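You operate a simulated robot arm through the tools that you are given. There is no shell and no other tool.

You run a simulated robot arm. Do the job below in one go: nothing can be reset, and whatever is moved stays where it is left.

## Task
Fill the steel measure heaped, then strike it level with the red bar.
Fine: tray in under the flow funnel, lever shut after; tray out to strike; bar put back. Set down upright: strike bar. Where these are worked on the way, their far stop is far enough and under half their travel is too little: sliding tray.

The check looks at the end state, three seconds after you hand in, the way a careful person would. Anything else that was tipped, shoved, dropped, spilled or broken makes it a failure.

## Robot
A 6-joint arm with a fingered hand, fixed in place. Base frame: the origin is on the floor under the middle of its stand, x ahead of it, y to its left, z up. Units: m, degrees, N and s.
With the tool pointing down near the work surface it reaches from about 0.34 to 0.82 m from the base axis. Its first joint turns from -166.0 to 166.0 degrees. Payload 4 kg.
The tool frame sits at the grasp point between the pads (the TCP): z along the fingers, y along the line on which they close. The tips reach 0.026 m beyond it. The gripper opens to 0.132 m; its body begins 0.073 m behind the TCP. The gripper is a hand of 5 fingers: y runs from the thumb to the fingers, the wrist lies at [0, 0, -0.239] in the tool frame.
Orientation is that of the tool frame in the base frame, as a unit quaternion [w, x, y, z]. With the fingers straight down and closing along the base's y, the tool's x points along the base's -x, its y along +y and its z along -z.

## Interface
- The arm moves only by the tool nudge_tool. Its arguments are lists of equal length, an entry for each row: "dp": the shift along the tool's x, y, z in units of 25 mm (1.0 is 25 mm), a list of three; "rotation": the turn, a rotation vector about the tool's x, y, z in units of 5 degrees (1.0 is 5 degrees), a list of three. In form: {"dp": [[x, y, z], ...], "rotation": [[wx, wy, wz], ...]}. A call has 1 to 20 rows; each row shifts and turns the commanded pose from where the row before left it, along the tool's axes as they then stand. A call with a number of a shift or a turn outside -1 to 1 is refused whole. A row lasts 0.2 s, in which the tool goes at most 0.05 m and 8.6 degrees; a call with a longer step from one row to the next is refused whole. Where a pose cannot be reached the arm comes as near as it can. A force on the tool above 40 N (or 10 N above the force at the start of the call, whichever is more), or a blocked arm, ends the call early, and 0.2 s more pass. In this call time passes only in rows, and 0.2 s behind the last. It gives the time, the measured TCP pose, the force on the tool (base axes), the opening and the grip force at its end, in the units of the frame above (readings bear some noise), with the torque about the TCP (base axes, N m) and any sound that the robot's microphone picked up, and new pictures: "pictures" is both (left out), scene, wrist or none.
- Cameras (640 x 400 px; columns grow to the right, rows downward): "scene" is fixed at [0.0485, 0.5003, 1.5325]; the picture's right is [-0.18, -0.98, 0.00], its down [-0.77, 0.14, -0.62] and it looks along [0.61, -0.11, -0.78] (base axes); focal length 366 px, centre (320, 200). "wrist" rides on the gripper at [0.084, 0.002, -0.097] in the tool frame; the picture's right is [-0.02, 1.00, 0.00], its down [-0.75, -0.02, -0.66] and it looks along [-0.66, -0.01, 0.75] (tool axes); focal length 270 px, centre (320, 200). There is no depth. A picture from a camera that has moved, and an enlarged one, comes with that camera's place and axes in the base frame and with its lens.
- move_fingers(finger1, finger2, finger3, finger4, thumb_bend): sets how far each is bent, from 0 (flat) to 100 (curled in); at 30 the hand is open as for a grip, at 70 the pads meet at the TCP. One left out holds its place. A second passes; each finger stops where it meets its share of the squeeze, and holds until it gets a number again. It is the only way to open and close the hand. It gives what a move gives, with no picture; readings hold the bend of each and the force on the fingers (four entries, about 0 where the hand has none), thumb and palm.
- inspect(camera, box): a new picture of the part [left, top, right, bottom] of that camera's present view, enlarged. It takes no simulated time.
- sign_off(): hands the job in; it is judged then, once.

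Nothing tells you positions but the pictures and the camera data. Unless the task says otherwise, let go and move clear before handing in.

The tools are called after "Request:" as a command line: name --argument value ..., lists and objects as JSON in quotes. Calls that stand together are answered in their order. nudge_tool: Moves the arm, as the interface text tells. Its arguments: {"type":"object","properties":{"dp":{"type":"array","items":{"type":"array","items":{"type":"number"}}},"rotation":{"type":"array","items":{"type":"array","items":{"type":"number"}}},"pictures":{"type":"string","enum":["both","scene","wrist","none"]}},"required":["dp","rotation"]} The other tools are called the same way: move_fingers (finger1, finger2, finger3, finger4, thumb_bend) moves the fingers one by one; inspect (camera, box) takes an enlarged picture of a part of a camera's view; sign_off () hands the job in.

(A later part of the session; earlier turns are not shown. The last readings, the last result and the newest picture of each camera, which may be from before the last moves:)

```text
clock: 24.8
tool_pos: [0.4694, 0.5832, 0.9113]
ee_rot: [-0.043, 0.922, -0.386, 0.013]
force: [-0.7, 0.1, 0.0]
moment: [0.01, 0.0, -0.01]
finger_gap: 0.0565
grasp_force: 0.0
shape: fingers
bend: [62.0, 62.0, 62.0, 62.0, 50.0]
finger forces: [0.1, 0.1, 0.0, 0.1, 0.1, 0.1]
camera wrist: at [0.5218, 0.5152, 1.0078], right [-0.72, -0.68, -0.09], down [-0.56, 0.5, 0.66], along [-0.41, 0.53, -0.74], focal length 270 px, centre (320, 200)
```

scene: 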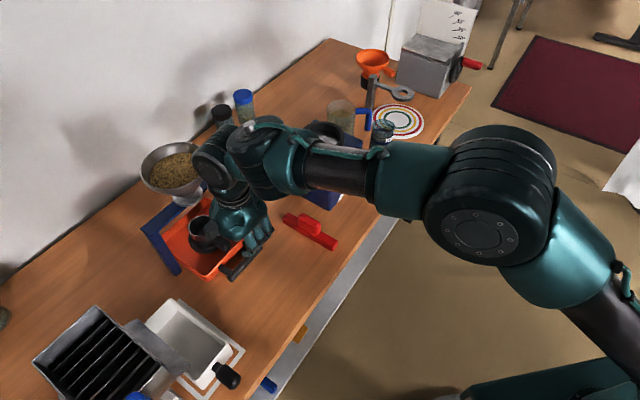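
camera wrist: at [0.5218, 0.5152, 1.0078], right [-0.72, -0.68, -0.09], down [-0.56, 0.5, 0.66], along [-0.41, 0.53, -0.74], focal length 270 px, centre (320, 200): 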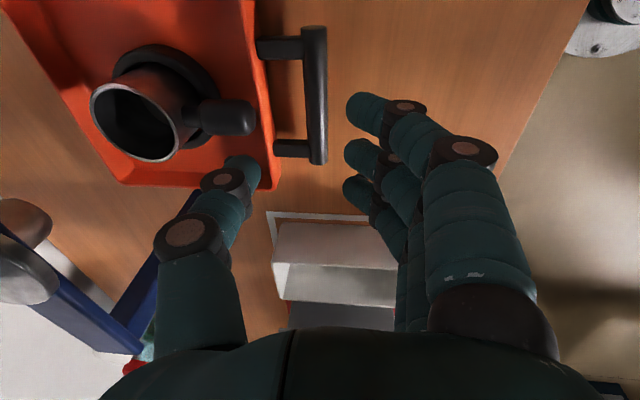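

The thumb is out and the tray stayed put. I'll retreat from the stand, straighten the hand and rise, so I can turn the camera to study the lever.

Request:
nudge_tool --dp '[[0, 1, -0.1], [0, 1, -0.1], [0, 1, -0.1], [0, 1, -0.1], [0, 1, -0.1], [0, 0, -0.3], [0, 0, -0.3], [0, 0, -0.3], [0, 0, -0.3], [0, 0, -0.3], [0, 0, -0.3], [0, 0, -0.3], [0, 0, -0.3], [0, 0, -0.3], [0, 0, -0.3], [0, 0, -0.3], [0, 0, -0.3], [0, 0, -0.3]]' --rotation '[[-1, 0, 0], [0, 0, 0], [0, 0, 0], [0, 0, 0], [0, 0, 0], [0, 0, 1], [0, 0, 1], [0, 0, 1], [0, 0, 1], [0, 0, 1], [0, 0, 1], [0, 0, 1], [0, 0, 1], [0, 0, 1], [0, 0, 1], [0, 0, 1], [0, 0, 1], [0, 0, 1]]'

Request:
nudge_tool --dp '[[0, 0, -0.3], [0, 0, -0.3], [0, 0, -0.3], [0, 0, -0.3], [0, 0, -0.3], [0, 0, 0]]' --rotation '[[0, 0, 1], [0, 0, 1], [0, 0, 1], [0, 0, 1], [0, 0, 1], [0, 0, 0]]'

```text
clock: 28.6
tool_pos: [0.3809, 0.4955, 1.0183]
ee_rot: [0.002, -0.572, 0.82, 0.0]
force: [0.3, -0.5, 1.1]
moment: [0.02, 0.0, 0.02]
finger_gap: 0.0563
grasp_force: 0.1
shape: fingers
bend: [62.0, 62.0, 62.0, 62.0, 50.0]
finger forces: [0.0, 0.0, 0.0, 0.1, 0.1, 0.0]
camera wrist: at [0.3497, 0.4159, 1.1152], right [-0.93, 0.36, 0.0], down [0.27, 0.7, 0.66], along [0.24, 0.62, -0.75], focal length 270 px, centre (320, 200)
```

scene: 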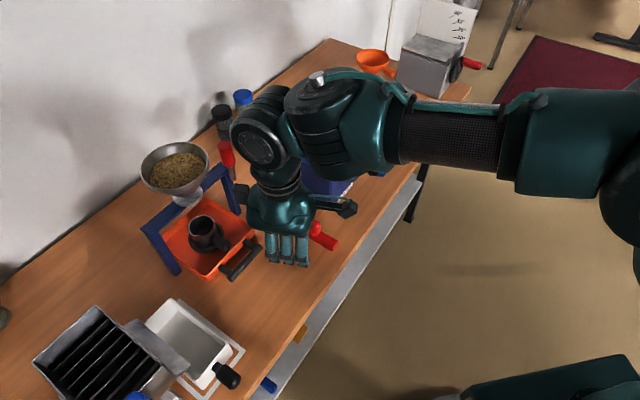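
wrist: 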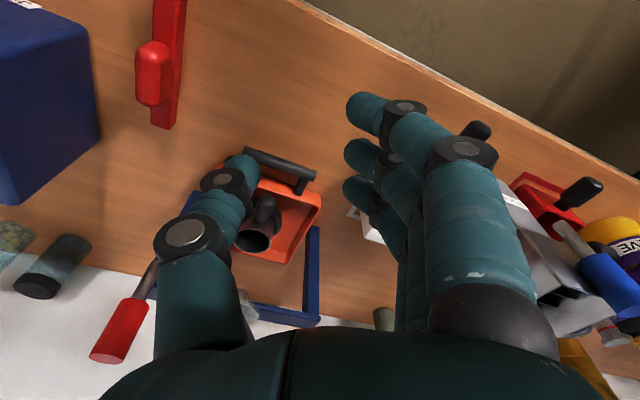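

```text
clock: 30.0
tool_pos: [0.3818, 0.4953, 1.0564]
ee_rot: [0.002, -0.382, 0.924, 0.0]
force: [0.3, 0.5, -0.7]
moment: [-0.01, -0.02, 0.02]
finger_gap: 0.0563
grasp_force: 0.1
shape: fingers
bend: [62.0, 62.0, 62.0, 62.0, 50.0]
finger forces: [0.0, 0.1, 0.0, 0.1, 0.0, 0.0]
camera wrist: at [0.3193, 0.4364, 1.1532], right [-0.69, 0.72, 0.0], down [0.54, 0.52, 0.66], along [0.48, 0.46, -0.75], focal length 270 px, centre (320, 200)
```

scene: 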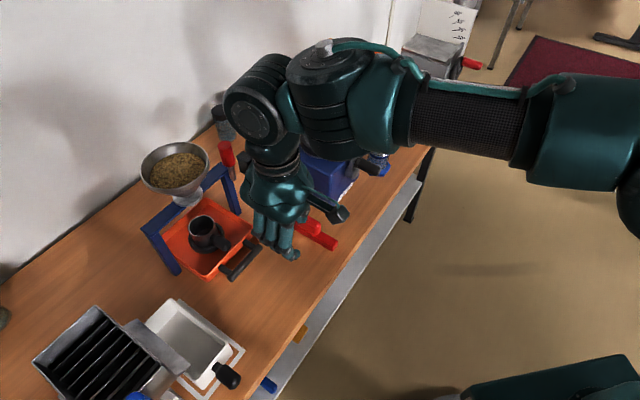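
wrist: 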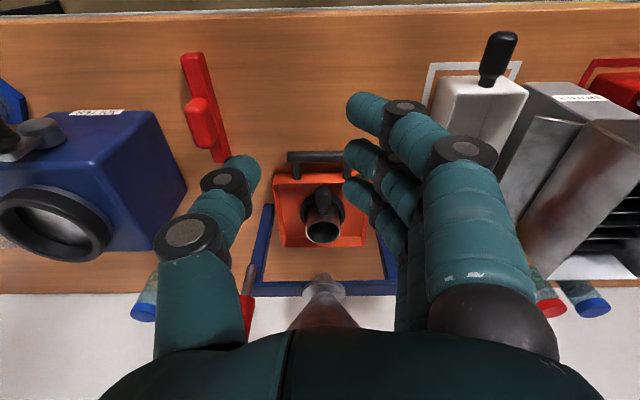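

The tray sits between the stand's legs with the measure in line with the funnel. To see how the lever is mounted, I'll open the hand and tilt the camera up toward the horizontal.

Request:
move_fingers --finger1 30 --finger2 30 --finger3 30 --finger4 30 --thumb_bend 30

Request:
nudge_tool --dp '[[0, -0.4, 0], [0, -0.4, 0], [0, -0.4, 0], [0, -0.4, 0], [0, -0.4, 0], [0, -0.4, 0], [0, 0, 0]]' --rotation '[[0, -1, 0], [0, -1, 0], [0, -1, 0], [0, -1, 0], [0, -1, 0], [0, -1, 0], [0, 0, 0]]'

Request:
inspect --camera "wrist" --box '[220, 180, 440, 340]'

```text
clock: 31.0
tool_pos: [0.3827, 0.4956, 1.0562]
ee_rot: [0.002, -0.383, 0.924, 0.0]
force: [0.9, 0.4, 0.0]
moment: [-0.02, 0.03, 0.04]
finger_gap: 0.1384
grasp_force: 0.0
shape: fingers
bend: [30.0, 30.0, 30.0, 30.0, 30.0]
finger forces: [0.1, 0.0, 0.0, 0.0, 0.0, 0.0]
```

```text
clock: 32.6
tool_pos: [0.4242, 0.453, 1.0558]
ee_rot: [0.242, -0.369, 0.892, 0.1]
force: [-0.1, 0.1, 0.6]
moment: [0.01, -0.03, -0.03]
finger_gap: 0.1381
grasp_force: 0.1
shape: fingers
bend: [30.0, 30.0, 30.0, 30.0, 30.0]
finger forces: [0.0, 0.0, 0.0, 0.0, 0.0, 0.0]
camera wrist: at [0.3361, 0.3678, 1.0974], right [-0.69, 0.72, 0.01], down [0.24, 0.21, 0.95], along [0.68, 0.66, -0.32], focal length 270 px, centre (320, 200)
```

scene: 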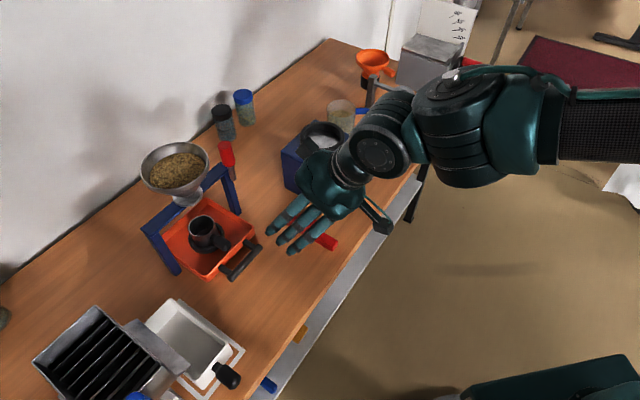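
wrist: 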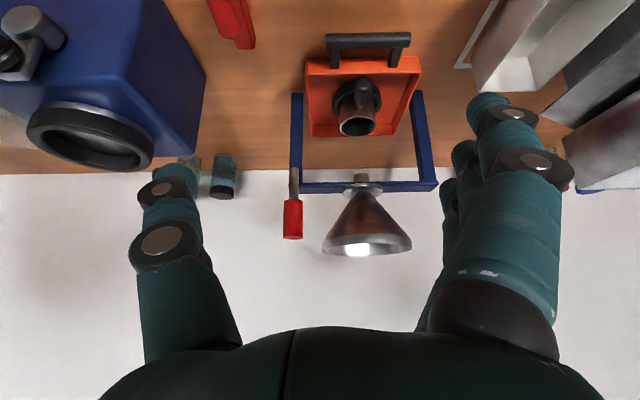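

```text
2.50 times, centred on (330, 260) of wrist
camera zoom: at [0.3361, 0.3678, 1.0974], right [-0.69, 0.72, 0.01], down [0.24, 0.21, 0.95], along [0.68, 0.66, -0.32], focal length 676 px, centre (295, 50)
```

zoom: 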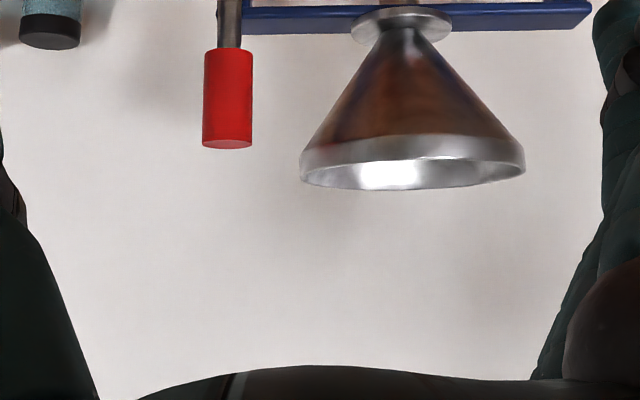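

This is a clear, upside-down front view of the stand. I'll zoom in on the lever and its pivot.

Request:
inspect --camera "wrist" --box '[270, 150, 350, 250]'

Request:
inspect --camera "wrist" --box '[280, 80, 450, 200]'

Request:
inspect --camera "scene" --box '[200, 130, 260, 230]'

```text
4.00 times, centred on (310, 200) of wrist
camera zoom: at [0.3361, 0.3678, 1.0974], right [-0.69, 0.72, 0.01], down [0.24, 0.21, 0.95], along [0.68, 0.66, -0.32], focal length 1081 px, centre (360, 200)
```

zoom: 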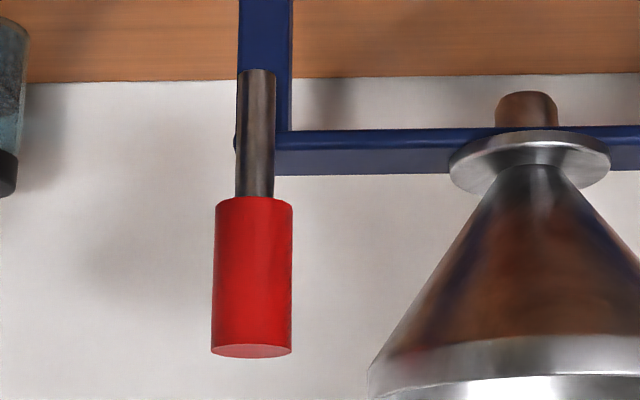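

```text
3.33 times, centred on (365, 140) of wrist
camera zoom: at [0.3361, 0.3678, 1.0974], right [-0.69, 0.72, 0.01], down [0.24, 0.21, 0.95], along [0.68, 0.66, -0.32], focal length 901 px, centre (170, 400)
```

zoom: 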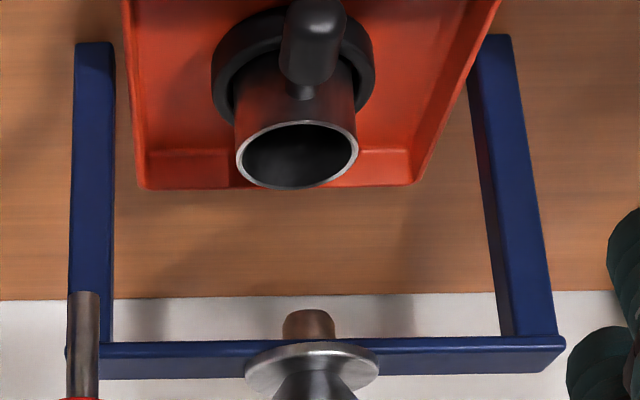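

```text
4.00 times, centred on (230, 180) of scene
camera zoom: at [0.0485, 0.5003, 1.5325], right [-0.18, -0.98, 0.0], down [-0.77, 0.14, -0.62], along [0.61, -0.11, -0.78], focal length 1465 px, centre (680, 280)
```

zoom: 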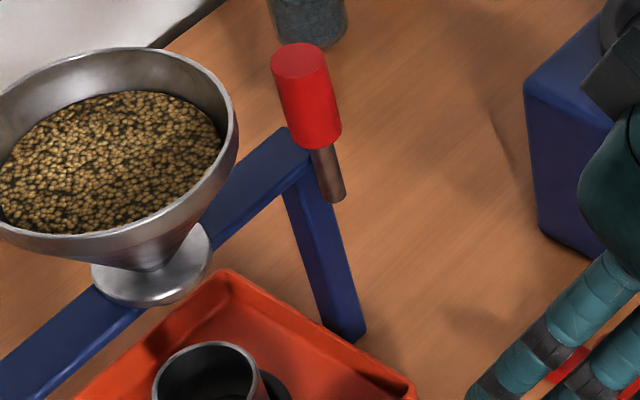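

The lever is a rod with a red grip, standing upright just in front of the stand's right leg, with its pivot at the bottom. I'll turn the hand 180° so the single thumb goes in the narrow gap between lever and funnel and the fingers stay on the open right side.

Request:
nudge_tool --dp '[[0, 0, 0], [0, 0, 0], [0, 0, 0], [0, 0, 0], [0, 0, 0], [0, 0, 0], [0, 0, 0], [0, 0, 0], [0, 0, 0], [0, 0, 0], [0, 0, 0], [0, 0, 0], [0, 0, 0], [0, 0, 0], [0, 0, 0], [0, 0, 0], [0, 0, 0], [0, 0, 0]]' --rotation '[[0, 0, 1], [0, 0, 1], [0, 0, 1], [0, 0, 1], [0, 0, 1], [0, 0, 1], [0, 0, 1], [0, 0, 1], [0, 0, 1], [0, 0, 1], [0, 0, 1], [0, 0, 1], [0, 0, 1], [0, 0, 1], [0, 0, 1], [0, 0, 1], [0, 0, 1], [0, 0, 1]]' --pictures "scene"

Request:
nudge_tool --dp '[[0, 0, 0], [0, 0, 0], [0, 0, 0], [0, 0, 0], [0, 0, 0], [0, 0, 0], [0, 0, 0], [0, 0, 0], [0, 0, 0], [0, 0, 0], [0, 0, 0], [0, 0, 0], [0, 0, 0], [0, 0, 0], [0, 0, 0], [0, 0, 0], [0, 0, 0], [0, 0, 0]]' --rotation '[[0, 0, 1], [0, 0, 1], [0, 0, 1], [0, 0, 1], [0, 0, 1], [0, 0, 1], [0, 0, 1], [0, 0, 1], [0, 0, 1], [0, 0, 1], [0, 0, 1], [0, 0, 1], [0, 0, 1], [0, 0, 1], [0, 0, 1], [0, 0, 1], [0, 0, 1], [0, 0, 1]]'

```text
clock: 36.4
tool_pos: [0.4242, 0.4528, 1.0555]
ee_rot: [0.1, 0.37, 0.892, 0.241]
force: [-0.4, 0.5, 0.5]
moment: [0.02, 0.02, 0.0]
finger_gap: 0.1383
grasp_force: 0.1
shape: fingers
bend: [30.0, 30.0, 30.0, 30.0, 30.0]
finger forces: [0.1, 0.0, 0.0, 0.0, 0.1, 0.0]
```

scene: 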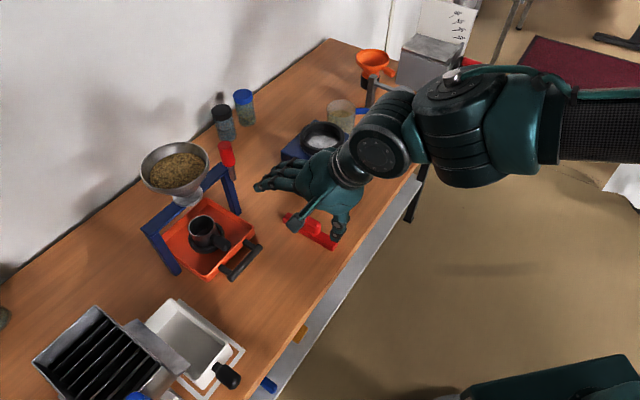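

```text
clock: 40.2
tool_pos: [0.4245, 0.4531, 1.0566]
ee_rot: [-0.1, 0.893, 0.369, 0.24]
force: [0.7, 0.1, 0.2]
moment: [-0.02, 0.01, -0.01]
finger_gap: 0.1382
grasp_force: 0.0
shape: fingers
bend: [30.0, 30.0, 30.0, 30.0, 30.0]
finger forces: [0.0, 0.0, 0.0, 0.0, 0.1, 0.0]
camera wrist: at [0.4416, 0.4683, 1.1823], right [0.69, -0.72, -0.01], down [-0.71, -0.68, 0.19], along [-0.14, -0.12, -0.98], focal length 270 px, centre (320, 200)
```

scene: 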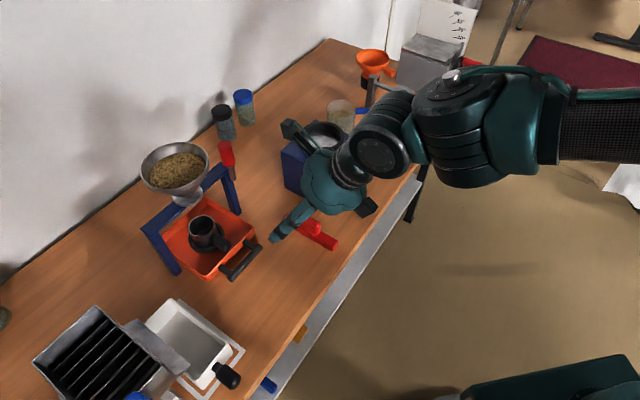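
wrist: 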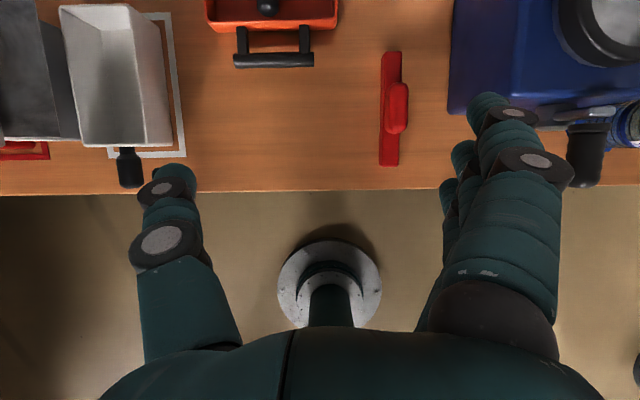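

The hand is now mirrored, thumb on the left. I'll bend the thumb partway, tilt the fingers further forward and move to a standoff about 10 cm in front of the lever grip.

Request:
move_fingers --thumb_bend 50

Request:
nudge_tool --dp '[[0, 0, 0], [0, 0, 0], [0, 0, 0], [0, 0, 0], [0, 0, 0], [0, 0, 0], [0.425, 0.287, 0.89], [0.425, 0.287, 0.89], [0.425, 0.287, 0.89], [0.425, 0.287, 0.89], [0.425, 0.287, 0.89], [0.425, 0.287, 0.89], [0, 0, 0]]' --rotation '[[0, 1, 0], [0, 1, 0], [0, 1, 0], [0, 1, 0], [0, 1, 0], [0, 1, 0], [0, 0, 0], [0, 0, 0], [0, 0, 0], [0, 0, 0], [0, 0, 0], [0, 0, 0], [0, 0, 0]]'

```text
clock: 41.2
tool_pos: [0.4238, 0.4516, 1.0569]
ee_rot: [-0.099, 0.892, 0.369, 0.24]
force: [0.0, 0.0, -0.1]
moment: [-0.05, 0.01, 0.01]
finger_gap: 0.1072
grasp_force: 0.1
shape: fingers
bend: [30.0, 30.0, 30.0, 30.0, 50.0]
finger forces: [0.1, 0.1, 0.0, 0.0, 0.1, 0.0]
```

```text
clock: 44.0
tool_pos: [0.56, 0.526, 1.0446]
ee_rot: [-0.192, 0.799, 0.331, 0.463]
force: [0.0, 0.3, 0.3]
moment: [0.01, -0.03, -0.01]
finger_gap: 0.1069
grasp_force: 0.1
shape: fingers
bend: [30.0, 30.0, 30.0, 30.0, 50.0]
finger forces: [0.0, 0.1, 0.1, 0.1, 0.0, 0.1]
camera wrist: at [0.53, 0.4954, 1.1668], right [0.7, -0.71, -0.02], down [-0.68, -0.66, -0.33], along [0.22, 0.24, -0.94], focal length 270 px, centre (320, 200)
```

scene: 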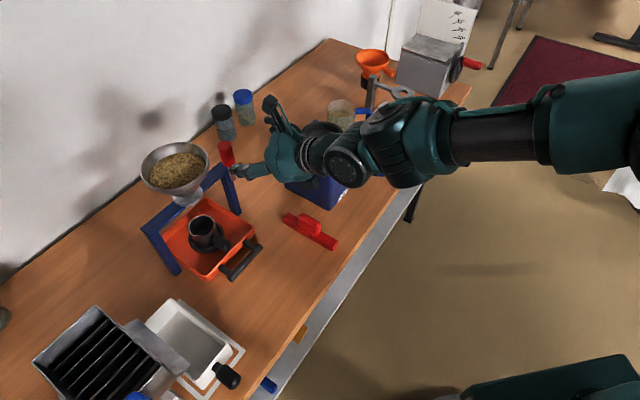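
wrist: 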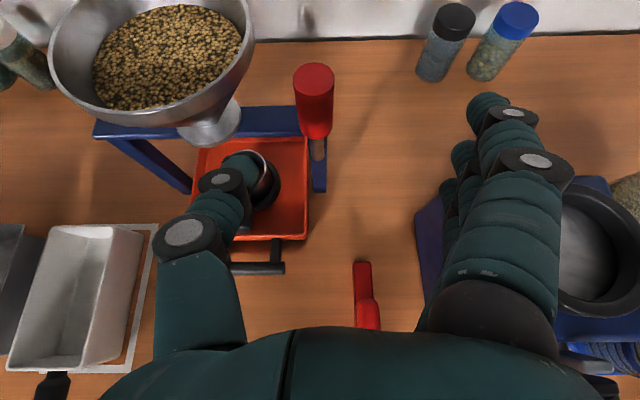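

The lever grip is straight ahead between thumb and fingers, and the thumb's path lies between it and the funnel. I'll advance 6 cm along the finger direction and look again.

Request:
nudge_tool --dp '[[0, 0.1, 0.6], [0, 0.1, 0.6], [0, 0, 0.6], [0, 0, 0.6], [0, 0, 0]]' --rotation '[[0, 0, 0], [0, 0, 0], [0, 0, 0], [0, 0, 0], [0, 0, 0]]'

Request:
inspect --camera "wrist" --box '[180, 60, 420, 260]'

Request:
inspect --camera "scene" --box '[180, 100, 320, 220]'

```text
clock: 45.2
tool_pos: [0.5996, 0.5585, 1.0145]
ee_rot: [-0.192, 0.799, 0.332, 0.463]
force: [0.1, 0.2, -0.5]
moment: [-0.02, -0.01, 0.05]
finger_gap: 0.1067
grasp_force: 0.0
shape: fingers
bend: [30.0, 30.0, 30.0, 30.0, 50.0]
finger forces: [0.0, 0.0, 0.1, 0.1, 0.0, 0.1]
camera wrist: at [0.5701, 0.529, 1.1365], right [0.7, -0.71, -0.02], down [-0.68, -0.66, -0.33], along [0.22, 0.24, -0.95], focal length 270 px, centre (320, 200)
```

scene: 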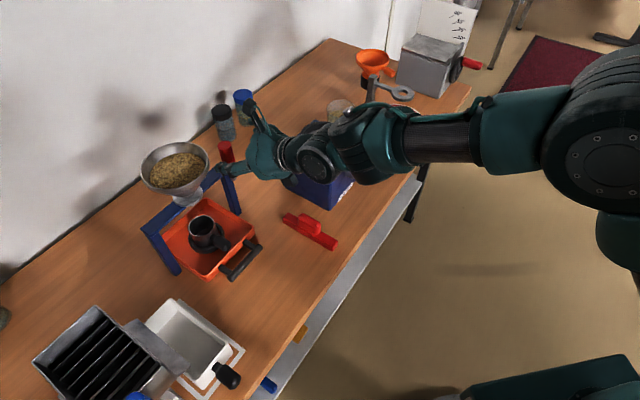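
wrist: 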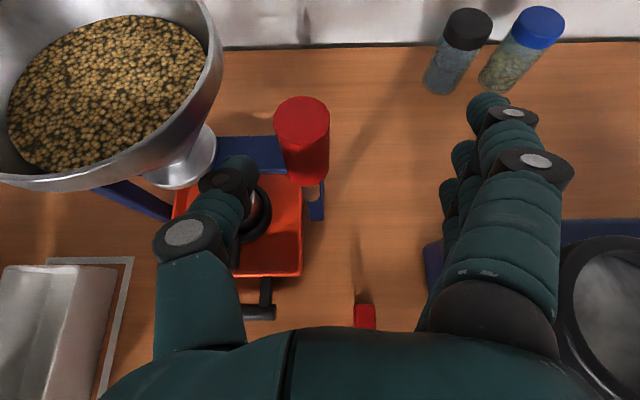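

```text
2.00 times, centred on (300, 160) of wrist
camera zoom: at [0.5701, 0.529, 1.1365], right [0.7, -0.71, -0.02], down [-0.68, -0.66, -0.33], along [0.22, 0.24, -0.95], focal length 541 px, centre (360, 280)
```

zoom: 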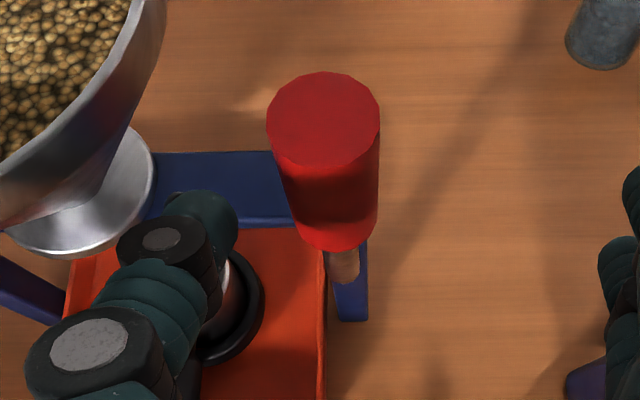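

```text
3.33 times, centred on (250, 160) of scene
camera zoom: at [0.0485, 0.5003, 1.5325], right [-0.18, -0.98, 0.0], down [-0.77, 0.14, -0.62], along [0.61, -0.11, -0.78], focal length 1221 px, centre (553, 333)
```

zoom: 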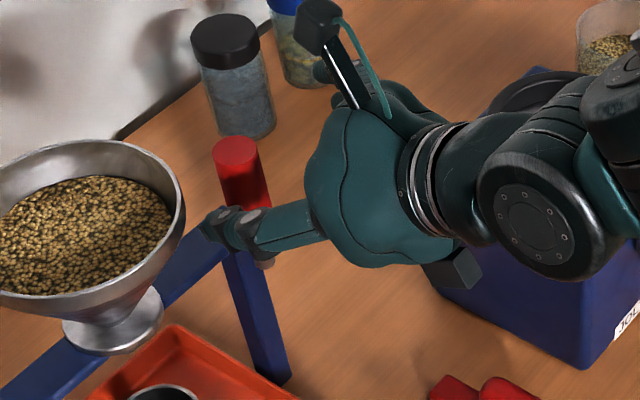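

The thumb is beside the lever grip with clear space to the funnel. I'll advance 4 cm more so the grip sits inside the hand.

Request:
nudge_tool --dp '[[0, 0, 0.5], [0, 0, 0.5], [0, 0, 0.6], [0, 0, 0]]' --rotation '[[0, 0, 0], [0, 0, 0], [0, 0, 0], [0, 0, 0]]'

Request:
inspect --camera "wrist" --box '[180, 60, 420, 260]'

Request:
inspect --camera "scene" --box '[180, 100, 320, 220]'

```text
clock: 46.2
tool_pos: [0.624, 0.5842, 0.9936]
ee_rot: [-0.192, 0.8, 0.331, 0.463]
force: [0.1, -0.9, -0.2]
moment: [-0.01, -0.02, 0.02]
finger_gap: 0.1073
grasp_force: 0.0
shape: fingers
bend: [30.0, 30.0, 30.0, 30.0, 50.0]
finger forces: [0.0, 0.0, 0.0, 0.1, 0.0, 0.1]
camera wrist: at [0.5945, 0.5532, 1.1167], right [0.7, -0.71, -0.02], down [-0.68, -0.66, -0.33], along [0.22, 0.24, -0.95], focal length 270 px, centre (320, 200)
```

scene: 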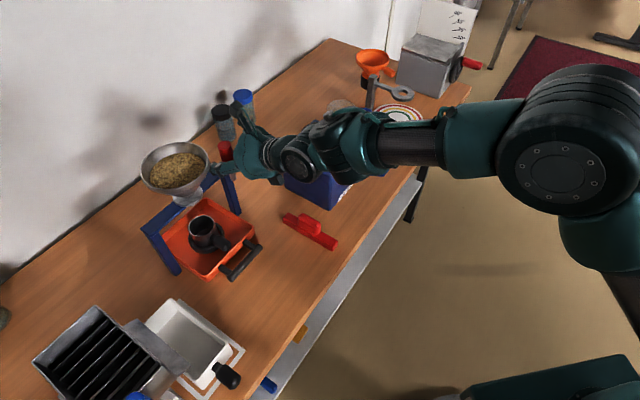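
wrist: 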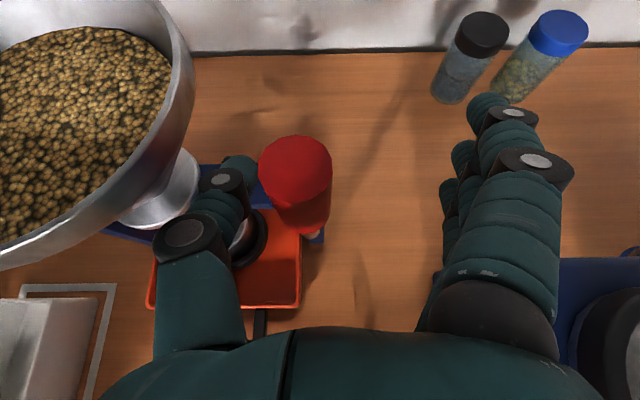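

```text
2.00 times, centred on (300, 160) of wrist
camera zoom: at [0.5945, 0.5532, 1.1167], right [0.7, -0.71, -0.02], down [-0.68, -0.66, -0.33], along [0.22, 0.24, -0.95], focal length 541 px, centre (360, 280)
```

zoom: 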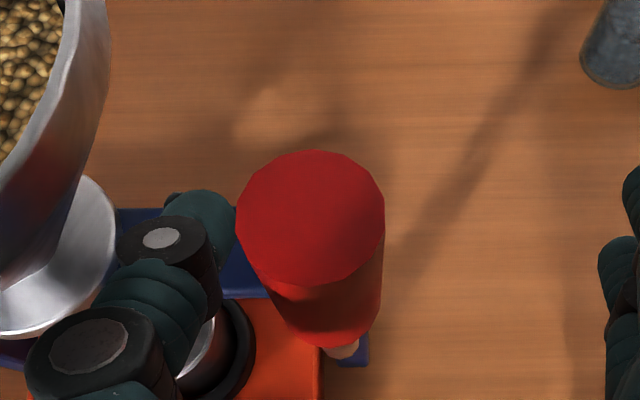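

```text
3.33 times, centred on (250, 160) of scene
camera zoom: at [0.0485, 0.5003, 1.5325], right [-0.18, -0.98, 0.0], down [-0.77, 0.14, -0.62], along [0.61, -0.11, -0.78], focal length 1221 px, centre (553, 333)
```

zoom: 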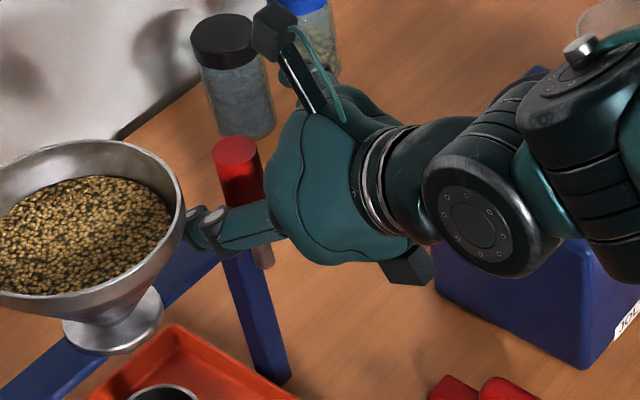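

The thumb is about 8 mm left of the grip. I'll probe gently to the right and read the force.

Request:
nudge_tool --dp '[[0, 0.12, 0], [0, 0.12, 0], [0, 0.12, 0], [0, 0.12, 0], [0, 0, 0]]' --rotation '[[0, 0, 0], [0, 0, 0], [0, 0, 0], [0, 0, 0], [0, 0, 0]]'

Request:
inspect --camera "wrist" --box '[180, 60, 420, 260]'

```text
clock: 47.4
tool_pos: [0.631, 0.5741, 0.9949]
ee_rot: [-0.192, 0.799, 0.331, 0.463]
force: [1.1, 0.3, -0.4]
moment: [0.05, -0.01, 0.01]
finger_gap: 0.1067
grasp_force: 0.1
shape: fingers
bend: [30.0, 30.0, 30.0, 30.0, 50.0]
finger forces: [0.0, 0.0, 0.0, 0.1, 0.0, 0.0]
camera wrist: at [0.6029, 0.5448, 1.1171], right [0.7, -0.71, -0.02], down [-0.68, -0.66, -0.33], along [0.22, 0.24, -0.95], focal length 270 px, centre (320, 200)
```

scene: 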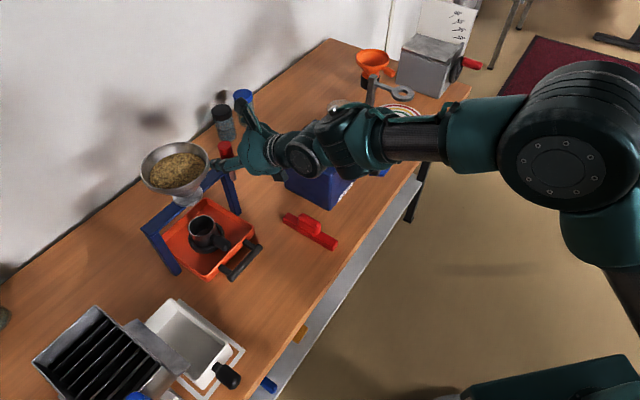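
wrist: 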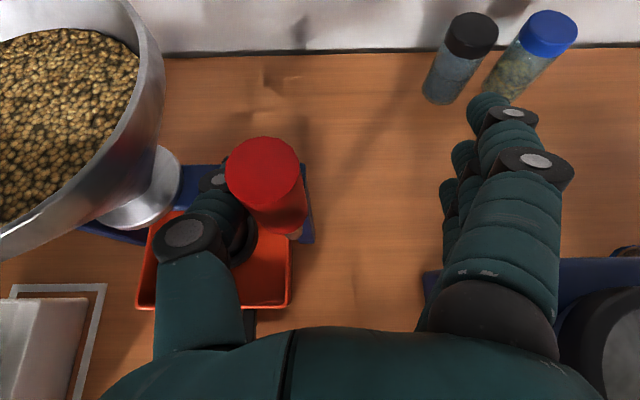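

```text
2.00 times, centred on (300, 160) of wrist
camera zoom: at [0.6029, 0.5448, 1.1171], right [0.7, -0.71, -0.02], down [-0.68, -0.66, -0.33], along [0.22, 0.24, -0.95], focal length 541 px, centre (360, 280)
```

zoom: 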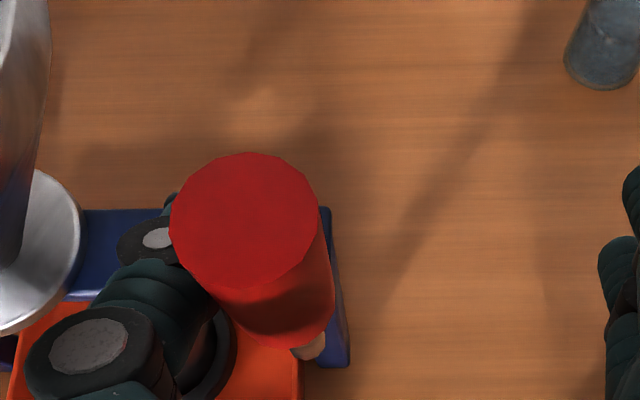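

The thumb is just touching the grip, so I'll push a few millimetres further and watch the force.

Request:
nudge_tool --dp '[[0, 0.12, 0], [0, 0.12, 0], [0, 0, 0]]' --rotation '[[0, 0, 0], [0, 0, 0], [0, 0, 0]]' --pictures "wrist"

Request:
inspect --camera "wrist" --box '[180, 60, 420, 260]'

Request:
inspect --camera "scene" --box '[160, 120, 280, 260]'

```text
clock: 48.2
tool_pos: [0.6364, 0.5721, 0.9957]
ee_rot: [-0.191, 0.8, 0.331, 0.462]
force: [-3.9, 3.0, 0.5]
moment: [-0.01, -0.02, 0.02]
finger_gap: 0.1102
grasp_force: 2.7
shape: fingers
bend: [30.0, 30.0, 30.0, 30.0, 49.0]
finger forces: [0.1, 0.0, 0.0, 0.0, 5.3, 0.0]
camera wrist: at [0.6068, 0.5408, 1.1172], right [0.7, -0.71, -0.02], down [-0.68, -0.66, -0.33], along [0.22, 0.24, -0.95], focal length 270 px, centre (320, 200)
```

wrist: 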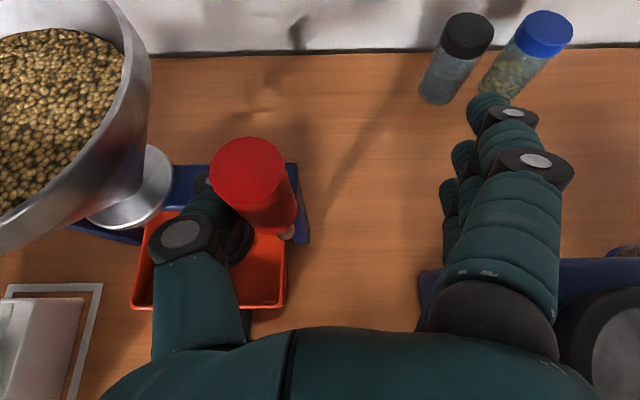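

```text
2.00 times, centred on (300, 160) of wrist
camera zoom: at [0.6068, 0.5408, 1.1172], right [0.7, -0.71, -0.02], down [-0.68, -0.66, -0.33], along [0.22, 0.24, -0.95], focal length 541 px, centre (360, 280)
```

zoom: 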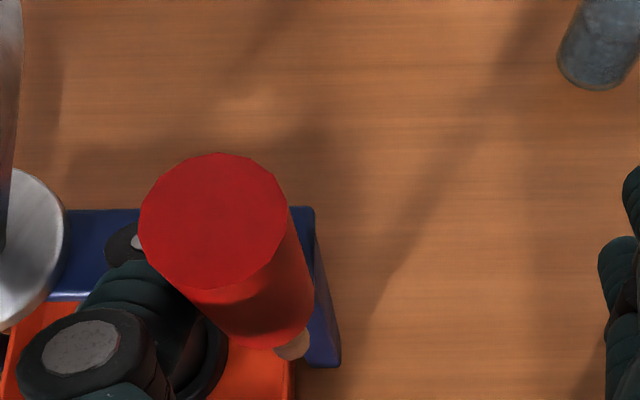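

```text
2.86 times, centred on (220, 190) of scene
camera zoom: at [0.0485, 0.5003, 1.5325], right [-0.18, -0.98, 0.0], down [-0.77, 0.14, -0.62], along [0.61, -0.11, -0.78], focal length 1047 px, centre (606, 229)
```

zoom: 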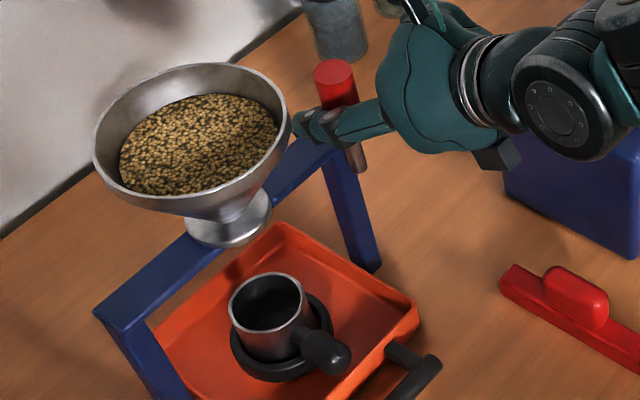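

The grip resists sideways with 5 N and stays upright, so it probably swings toward the front instead. I'll relax the contact, then bend one finger to learn which finger number is uppermost.

Request:
nudge_tool --dp '[[0, -0.3, 0], [0, -0.3, 0], [0, 0, 0]]' --rotation '[[0, 0, 0], [0, 0, 0], [0, 0, 0]]' --pictures "none"

Request:
move_fingers --finger1 50

Request:
inspect --camera "wrist" --box '[140, 60, 600, 320]'

```text
clock: 49.0
tool_pos: [0.6247, 0.5807, 0.9963]
ee_rot: [-0.192, 0.799, 0.331, 0.463]
force: [-0.8, 0.5, 0.4]
moment: [0.0, 0.0, 0.0]
finger_gap: 0.107
grasp_force: 0.1
shape: fingers
bend: [30.0, 30.0, 30.0, 30.0, 50.0]
finger forces: [0.0, 0.1, 0.0, 0.0, 0.0, 0.0]
```

```text
clock: 50.0
tool_pos: [0.6255, 0.5811, 0.995]
ee_rot: [-0.192, 0.8, 0.331, 0.463]
force: [0.0, 0.2, -0.4]
moment: [0.01, -0.05, 0.03]
finger_gap: 0.0761
grasp_force: 0.0
shape: fingers
bend: [50.0, 30.0, 30.0, 30.0, 50.0]
finger forces: [0.0, 0.0, 0.1, 0.1, 0.0, 0.0]
```

```text
1.39 times, centred on (370, 190) of wrist
camera zoom: at [0.596, 0.5509, 1.1174], right [0.7, -0.71, -0.02], down [-0.68, -0.66, -0.33], along [0.22, 0.24, -0.95], focal length 376 px, centre (250, 214)
```

zoom: 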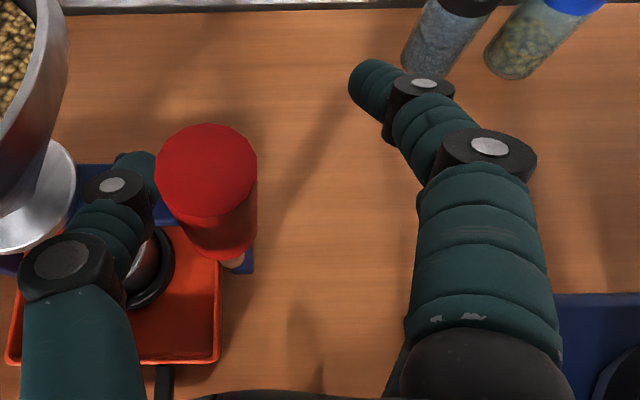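

Finger 1 is the uppermost, level with the red grip, so it can hook behind it. I'll move forward about 2 cm so the grip sits between palm and fingertip.

Request:
nudge_tool --dp '[[0.09, 0, 0.29], [0.09, 0, 0.29], [0.09, 0, 0.28], [0, 0, 0]]' --rotation '[[0, 0, 0], [0, 0, 0], [0, 0, 0], [0, 0, 0]]' --pictures "wrist"

Request:
inspect --camera "wrist" --box '[140, 60, 600, 320]'

Request:
inspect --camera "scene" --box '[180, 100, 320, 220]'

```text
clock: 51.0
tool_pos: [0.6412, 0.5975, 0.9906]
ee_rot: [-0.191, 0.8, 0.33, 0.463]
force: [0.2, 0.8, -0.1]
moment: [0.02, -0.01, -0.03]
finger_gap: 0.076
grasp_force: 0.0
shape: fingers
bend: [50.0, 30.0, 30.0, 30.0, 50.0]
finger forces: [0.1, 0.1, 0.1, 0.1, 0.0, 0.0]
camera wrist: at [0.6119, 0.5667, 1.1124], right [0.7, -0.71, -0.02], down [-0.68, -0.66, -0.33], along [0.22, 0.24, -0.95], focal length 270 px, centre (320, 200)
```

wrist: 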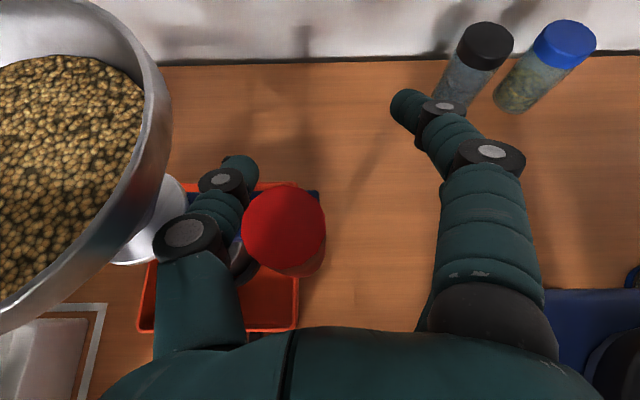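

```text
1.39 times, centred on (370, 190) of wrist
camera zoom: at [0.6119, 0.5667, 1.1124], right [0.7, -0.71, -0.02], down [-0.68, -0.66, -0.33], along [0.22, 0.24, -0.95], focal length 376 px, centre (250, 214)
```

zoom: 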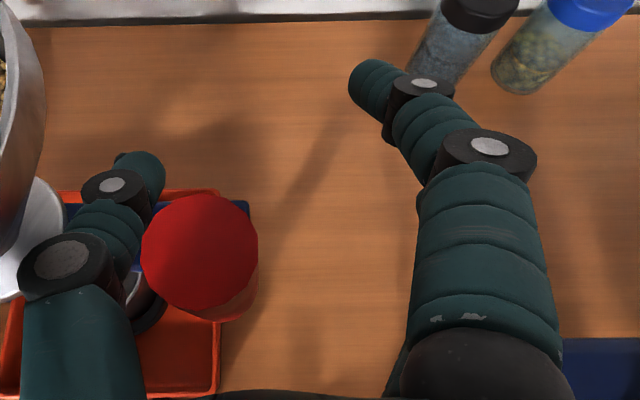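

```text
3.33 times, centred on (250, 160) of scene
camera zoom: at [0.0485, 0.5003, 1.5325], right [-0.18, -0.98, 0.0], down [-0.77, 0.14, -0.62], along [0.61, -0.11, -0.78], focal length 1221 px, centre (553, 333)
```

zoom: 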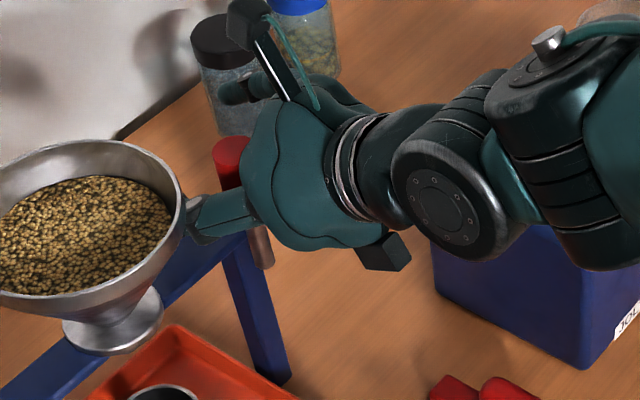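

The grip is now well inside the hand. I'll curl finger 1 in behind it.

Request:
move_fingers --finger1 76

Request:
inspect --camera "wrist" --box '[140, 60, 600, 320]'

```text
clock: 52.0
tool_pos: [0.6412, 0.5983, 0.9912]
ee_rot: [-0.192, 0.799, 0.331, 0.463]
force: [0.3, -0.2, 0.1]
moment: [0.01, 0.0, 0.04]
finger_gap: 0.0401
grasp_force: 0.1
shape: fingers
bend: [76.0, 30.0, 30.0, 30.0, 50.0]
finger forces: [0.0, 0.1, 0.0, 0.1, 0.1, 0.0]
```

```text
1.39 times, centred on (370, 190) of wrist
camera zoom: at [0.6119, 0.5666, 1.1125], right [0.7, -0.71, -0.02], down [-0.68, -0.66, -0.33], along [0.22, 0.24, -0.94], focal length 376 px, centre (250, 214)
```

zoom: 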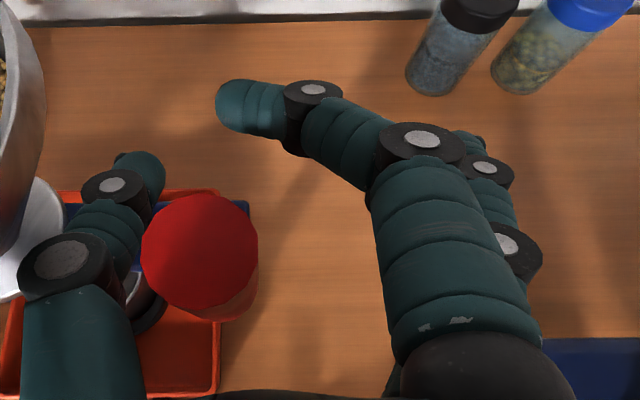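

The fingertip is behind the grip with about 17 mm clearance. I'll curl it a little more and pull 2 cm toward the front to test the motion.

Request:
move_fingers --finger1 84

Request:
nudge_tool --dp '[[-0.1, 0, -0.173], [-0.1, 0, -0.173], [-0.1, 0, -0.173], [-0.1, 0, -0.173], [0, 0, 0]]' --rotation '[[0, 0, 0], [0, 0, 0], [0, 0, 0], [0, 0, 0], [0, 0, 0]]'

Request:
inspect --camera "wrist" --box '[140, 60, 600, 320]'

```text
clock: 53.0
tool_pos: [0.6411, 0.5969, 0.9911]
ee_rot: [-0.192, 0.799, 0.331, 0.463]
force: [-0.2, 0.3, -0.5]
moment: [0.01, 0.0, -0.01]
finger_gap: 0.0373
grasp_force: 0.0
shape: fingers
bend: [84.0, 30.0, 30.0, 30.0, 50.0]
finger forces: [0.1, 0.1, 0.0, 0.0, 0.1, 0.0]
```

```text
clock: 54.2
tool_pos: [0.6265, 0.5833, 0.9904]
ee_rot: [-0.193, 0.799, 0.331, 0.464]
force: [1.4, 0.0, -0.8]
moment: [-0.03, 0.01, -0.01]
finger_gap: 0.0376
grasp_force: 1.3
shape: fingers
bend: [84.0, 30.0, 30.0, 30.0, 50.0]
finger forces: [0.6, 0.1, 0.0, 0.0, 0.0, 0.0]
camera wrist: at [0.5977, 0.5526, 1.1121], right [0.7, -0.71, -0.02], down [-0.68, -0.66, -0.33], along [0.22, 0.24, -0.95], focal length 270 px, centre (320, 200)
```

scene: 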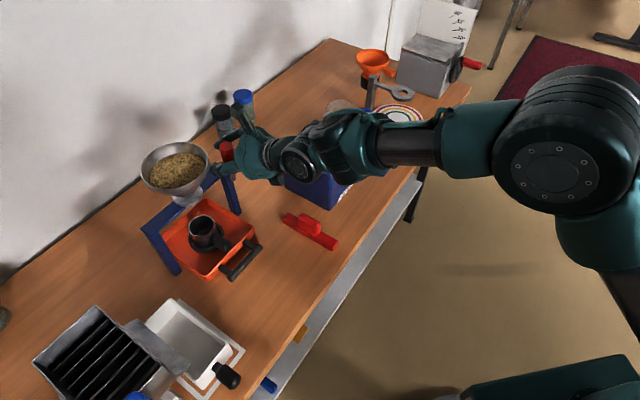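
wrist: 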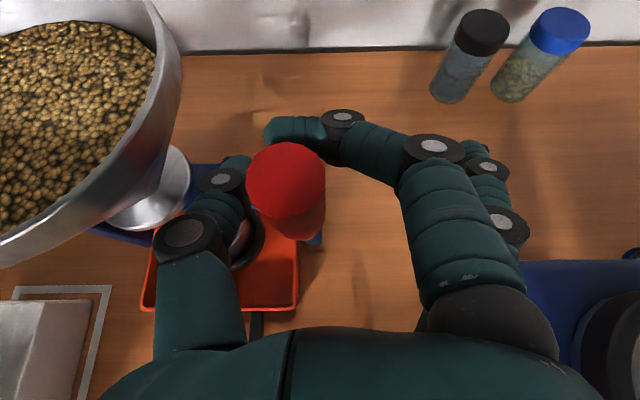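

```text
1.39 times, centred on (370, 190) of wrist
camera zoom: at [0.5977, 0.5526, 1.1121], right [0.7, -0.71, -0.02], down [-0.68, -0.66, -0.33], along [0.22, 0.24, -0.95], focal length 376 px, centre (250, 214)
```

zoom: 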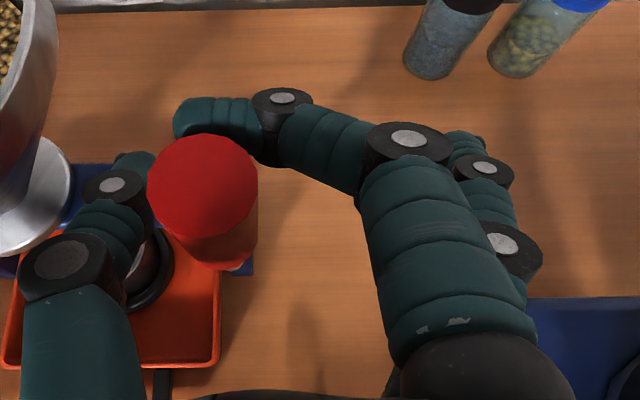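

The finger has just made contact (0.6 N). I'll pull another 1 cm.

Request:
nudge_tool --dp '[[-0.1, 0, -0.173], [-0.1, 0, -0.173], [0, 0, 0]]' --rotation '[[0, 0, 0], [0, 0, 0], [0, 0, 0]]'

Request:
inspect --camera "wrist" --box '[140, 60, 600, 320]'

Request:
inspect --camera "scene" --box '[160, 120, 280, 260]'

```text
clock: 55.0
tool_pos: [0.6204, 0.5758, 0.9904]
ee_rot: [-0.191, 0.799, 0.33, 0.464]
force: [-0.3, 0.2, 0.1]
moment: [0.02, 0.0, 0.02]
finger_gap: 0.0372
grasp_force: 0.6
shape: fingers
bend: [84.0, 30.0, 30.0, 30.0, 50.0]
finger forces: [0.4, 0.1, 0.0, 0.0, 0.1, 0.0]
camera wrist: at [0.5908, 0.5453, 1.1121], right [0.7, -0.71, -0.02], down [-0.68, -0.66, -0.33], along [0.22, 0.24, -0.95], focal length 270 px, centre (320, 200)
```

scene: 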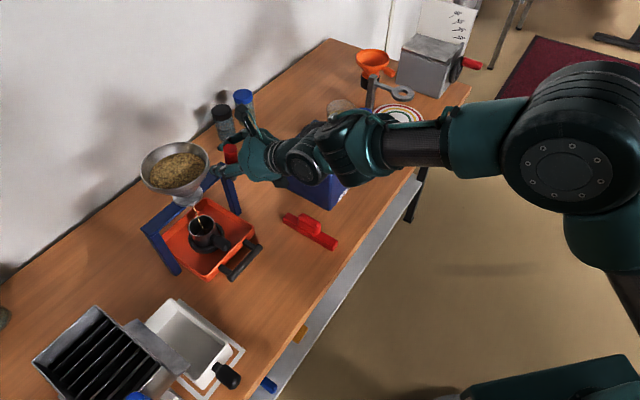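
wrist: 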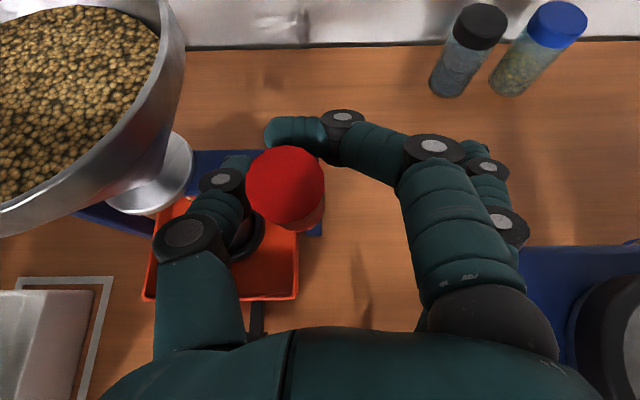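

```text
1.39 times, centred on (370, 190) of wrist
camera zoom: at [0.5908, 0.5453, 1.1121], right [0.7, -0.71, -0.02], down [-0.68, -0.66, -0.33], along [0.22, 0.24, -0.95], focal length 376 px, centre (250, 214)
```

zoom: 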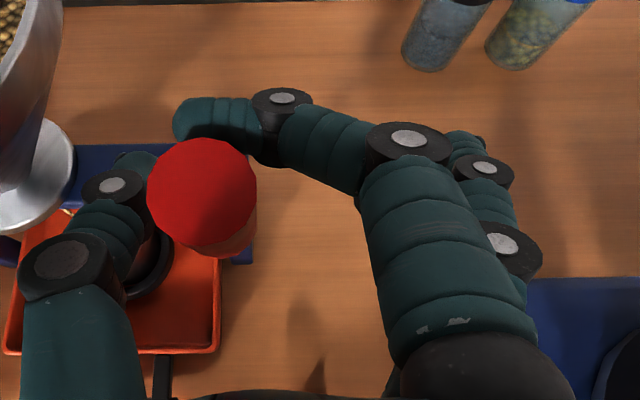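

```text
2.86 times, centred on (220, 190) of scene
camera zoom: at [0.0485, 0.5003, 1.5325], right [-0.18, -0.98, 0.0], down [-0.77, 0.14, -0.62], along [0.61, -0.11, -0.78], focal length 1047 px, centre (606, 229)
```

zoom: 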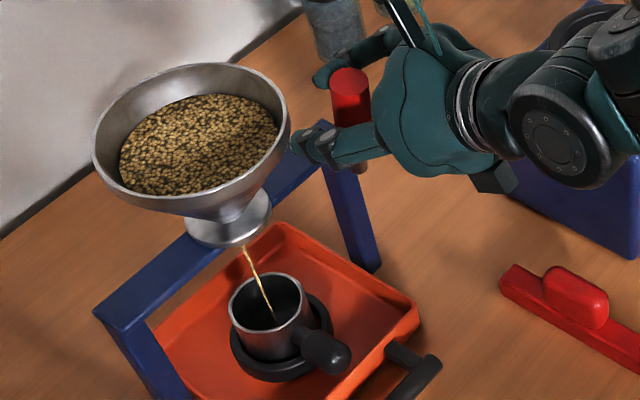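

The lever swings forward easily and a thin stream now falls into the measure. I'll hold here and watch the fill rate.

Request:
nudge_tool --dp '[[0, 0, 0], [0, 0, 0], [0, 0, 0], [0, 0, 0], [0, 0, 0], [0, 0, 0], [0, 0, 0], [0, 0, 0], [0, 0, 0], [0, 0, 0]]' --rotation '[[0, 0, 0], [0, 0, 0], [0, 0, 0], [0, 0, 0], [0, 0, 0], [0, 0, 0], [0, 0, 0], [0, 0, 0], [0, 0, 0], [0, 0, 0]]' --pictures "none"

Request:
inspect --camera "scene" --box '[170, 180, 240, 260]'

```text
clock: 57.2
tool_pos: [0.6203, 0.5759, 0.9899]
ee_rot: [-0.193, 0.799, 0.332, 0.463]
force: [0.3, 0.3, 0.0]
moment: [0.02, 0.0, -0.02]
finger_gap: 0.0373
grasp_force: 0.3
shape: fingers
bend: [84.0, 30.0, 30.0, 30.0, 50.0]
finger forces: [0.2, 0.0, 0.0, 0.1, 0.0, 0.0]
```

```text
5.00 times, centred on (205, 220) of scene
camera zoom: at [0.0485, 0.5003, 1.5325], right [-0.18, -0.98, 0.0], down [-0.77, 0.14, -0.62], along [0.61, -0.11, -0.78], focal length 1832 px, centre (895, 100)
```

zoom: 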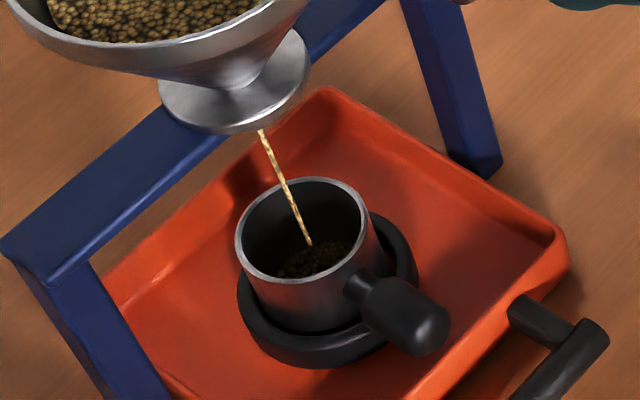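

Grain covers the bottom and the stream lands inside the measure. I'll keep waiting and check every few seconds.

Request:
nudge_tool --dp '[[0, 0, 0], [0, 0, 0], [0, 0, 0], [0, 0, 0], [0, 0, 0], [0, 0, 0], [0, 0, 0], [0, 0, 0], [0, 0, 0], [0, 0, 0], [0, 0, 0], [0, 0, 0], [0, 0, 0], [0, 0, 0], [0, 0, 0]]' --rotation '[[0, 0, 0], [0, 0, 0], [0, 0, 0], [0, 0, 0], [0, 0, 0], [0, 0, 0], [0, 0, 0], [0, 0, 0], [0, 0, 0], [0, 0, 0], [0, 0, 0], [0, 0, 0], [0, 0, 0], [0, 0, 0], [0, 0, 0]]' --pictures "none"

Request:
inspect --camera "scene" --box '[170, 180, 240, 260]'

```text
clock: 60.4
tool_pos: [0.6206, 0.5755, 0.9898]
ee_rot: [-0.192, 0.799, 0.331, 0.463]
force: [-0.1, 0.6, -0.7]
moment: [-0.02, 0.0, -0.01]
finger_gap: 0.0375
grasp_force: 0.1
shape: fingers
bend: [84.0, 30.0, 30.0, 30.0, 50.0]
finger forces: [0.1, 0.1, 0.0, 0.0, 0.1, 0.0]
```

```text
5.00 times, centred on (205, 220) of scene
camera zoom: at [0.0485, 0.5003, 1.5325], right [-0.18, -0.98, 0.0], down [-0.77, 0.14, -0.62], along [0.61, -0.11, -0.78], focal length 1832 px, centre (895, 100)
```

zoom: 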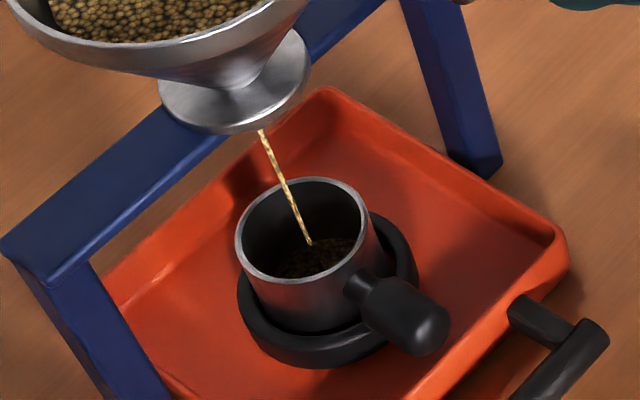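

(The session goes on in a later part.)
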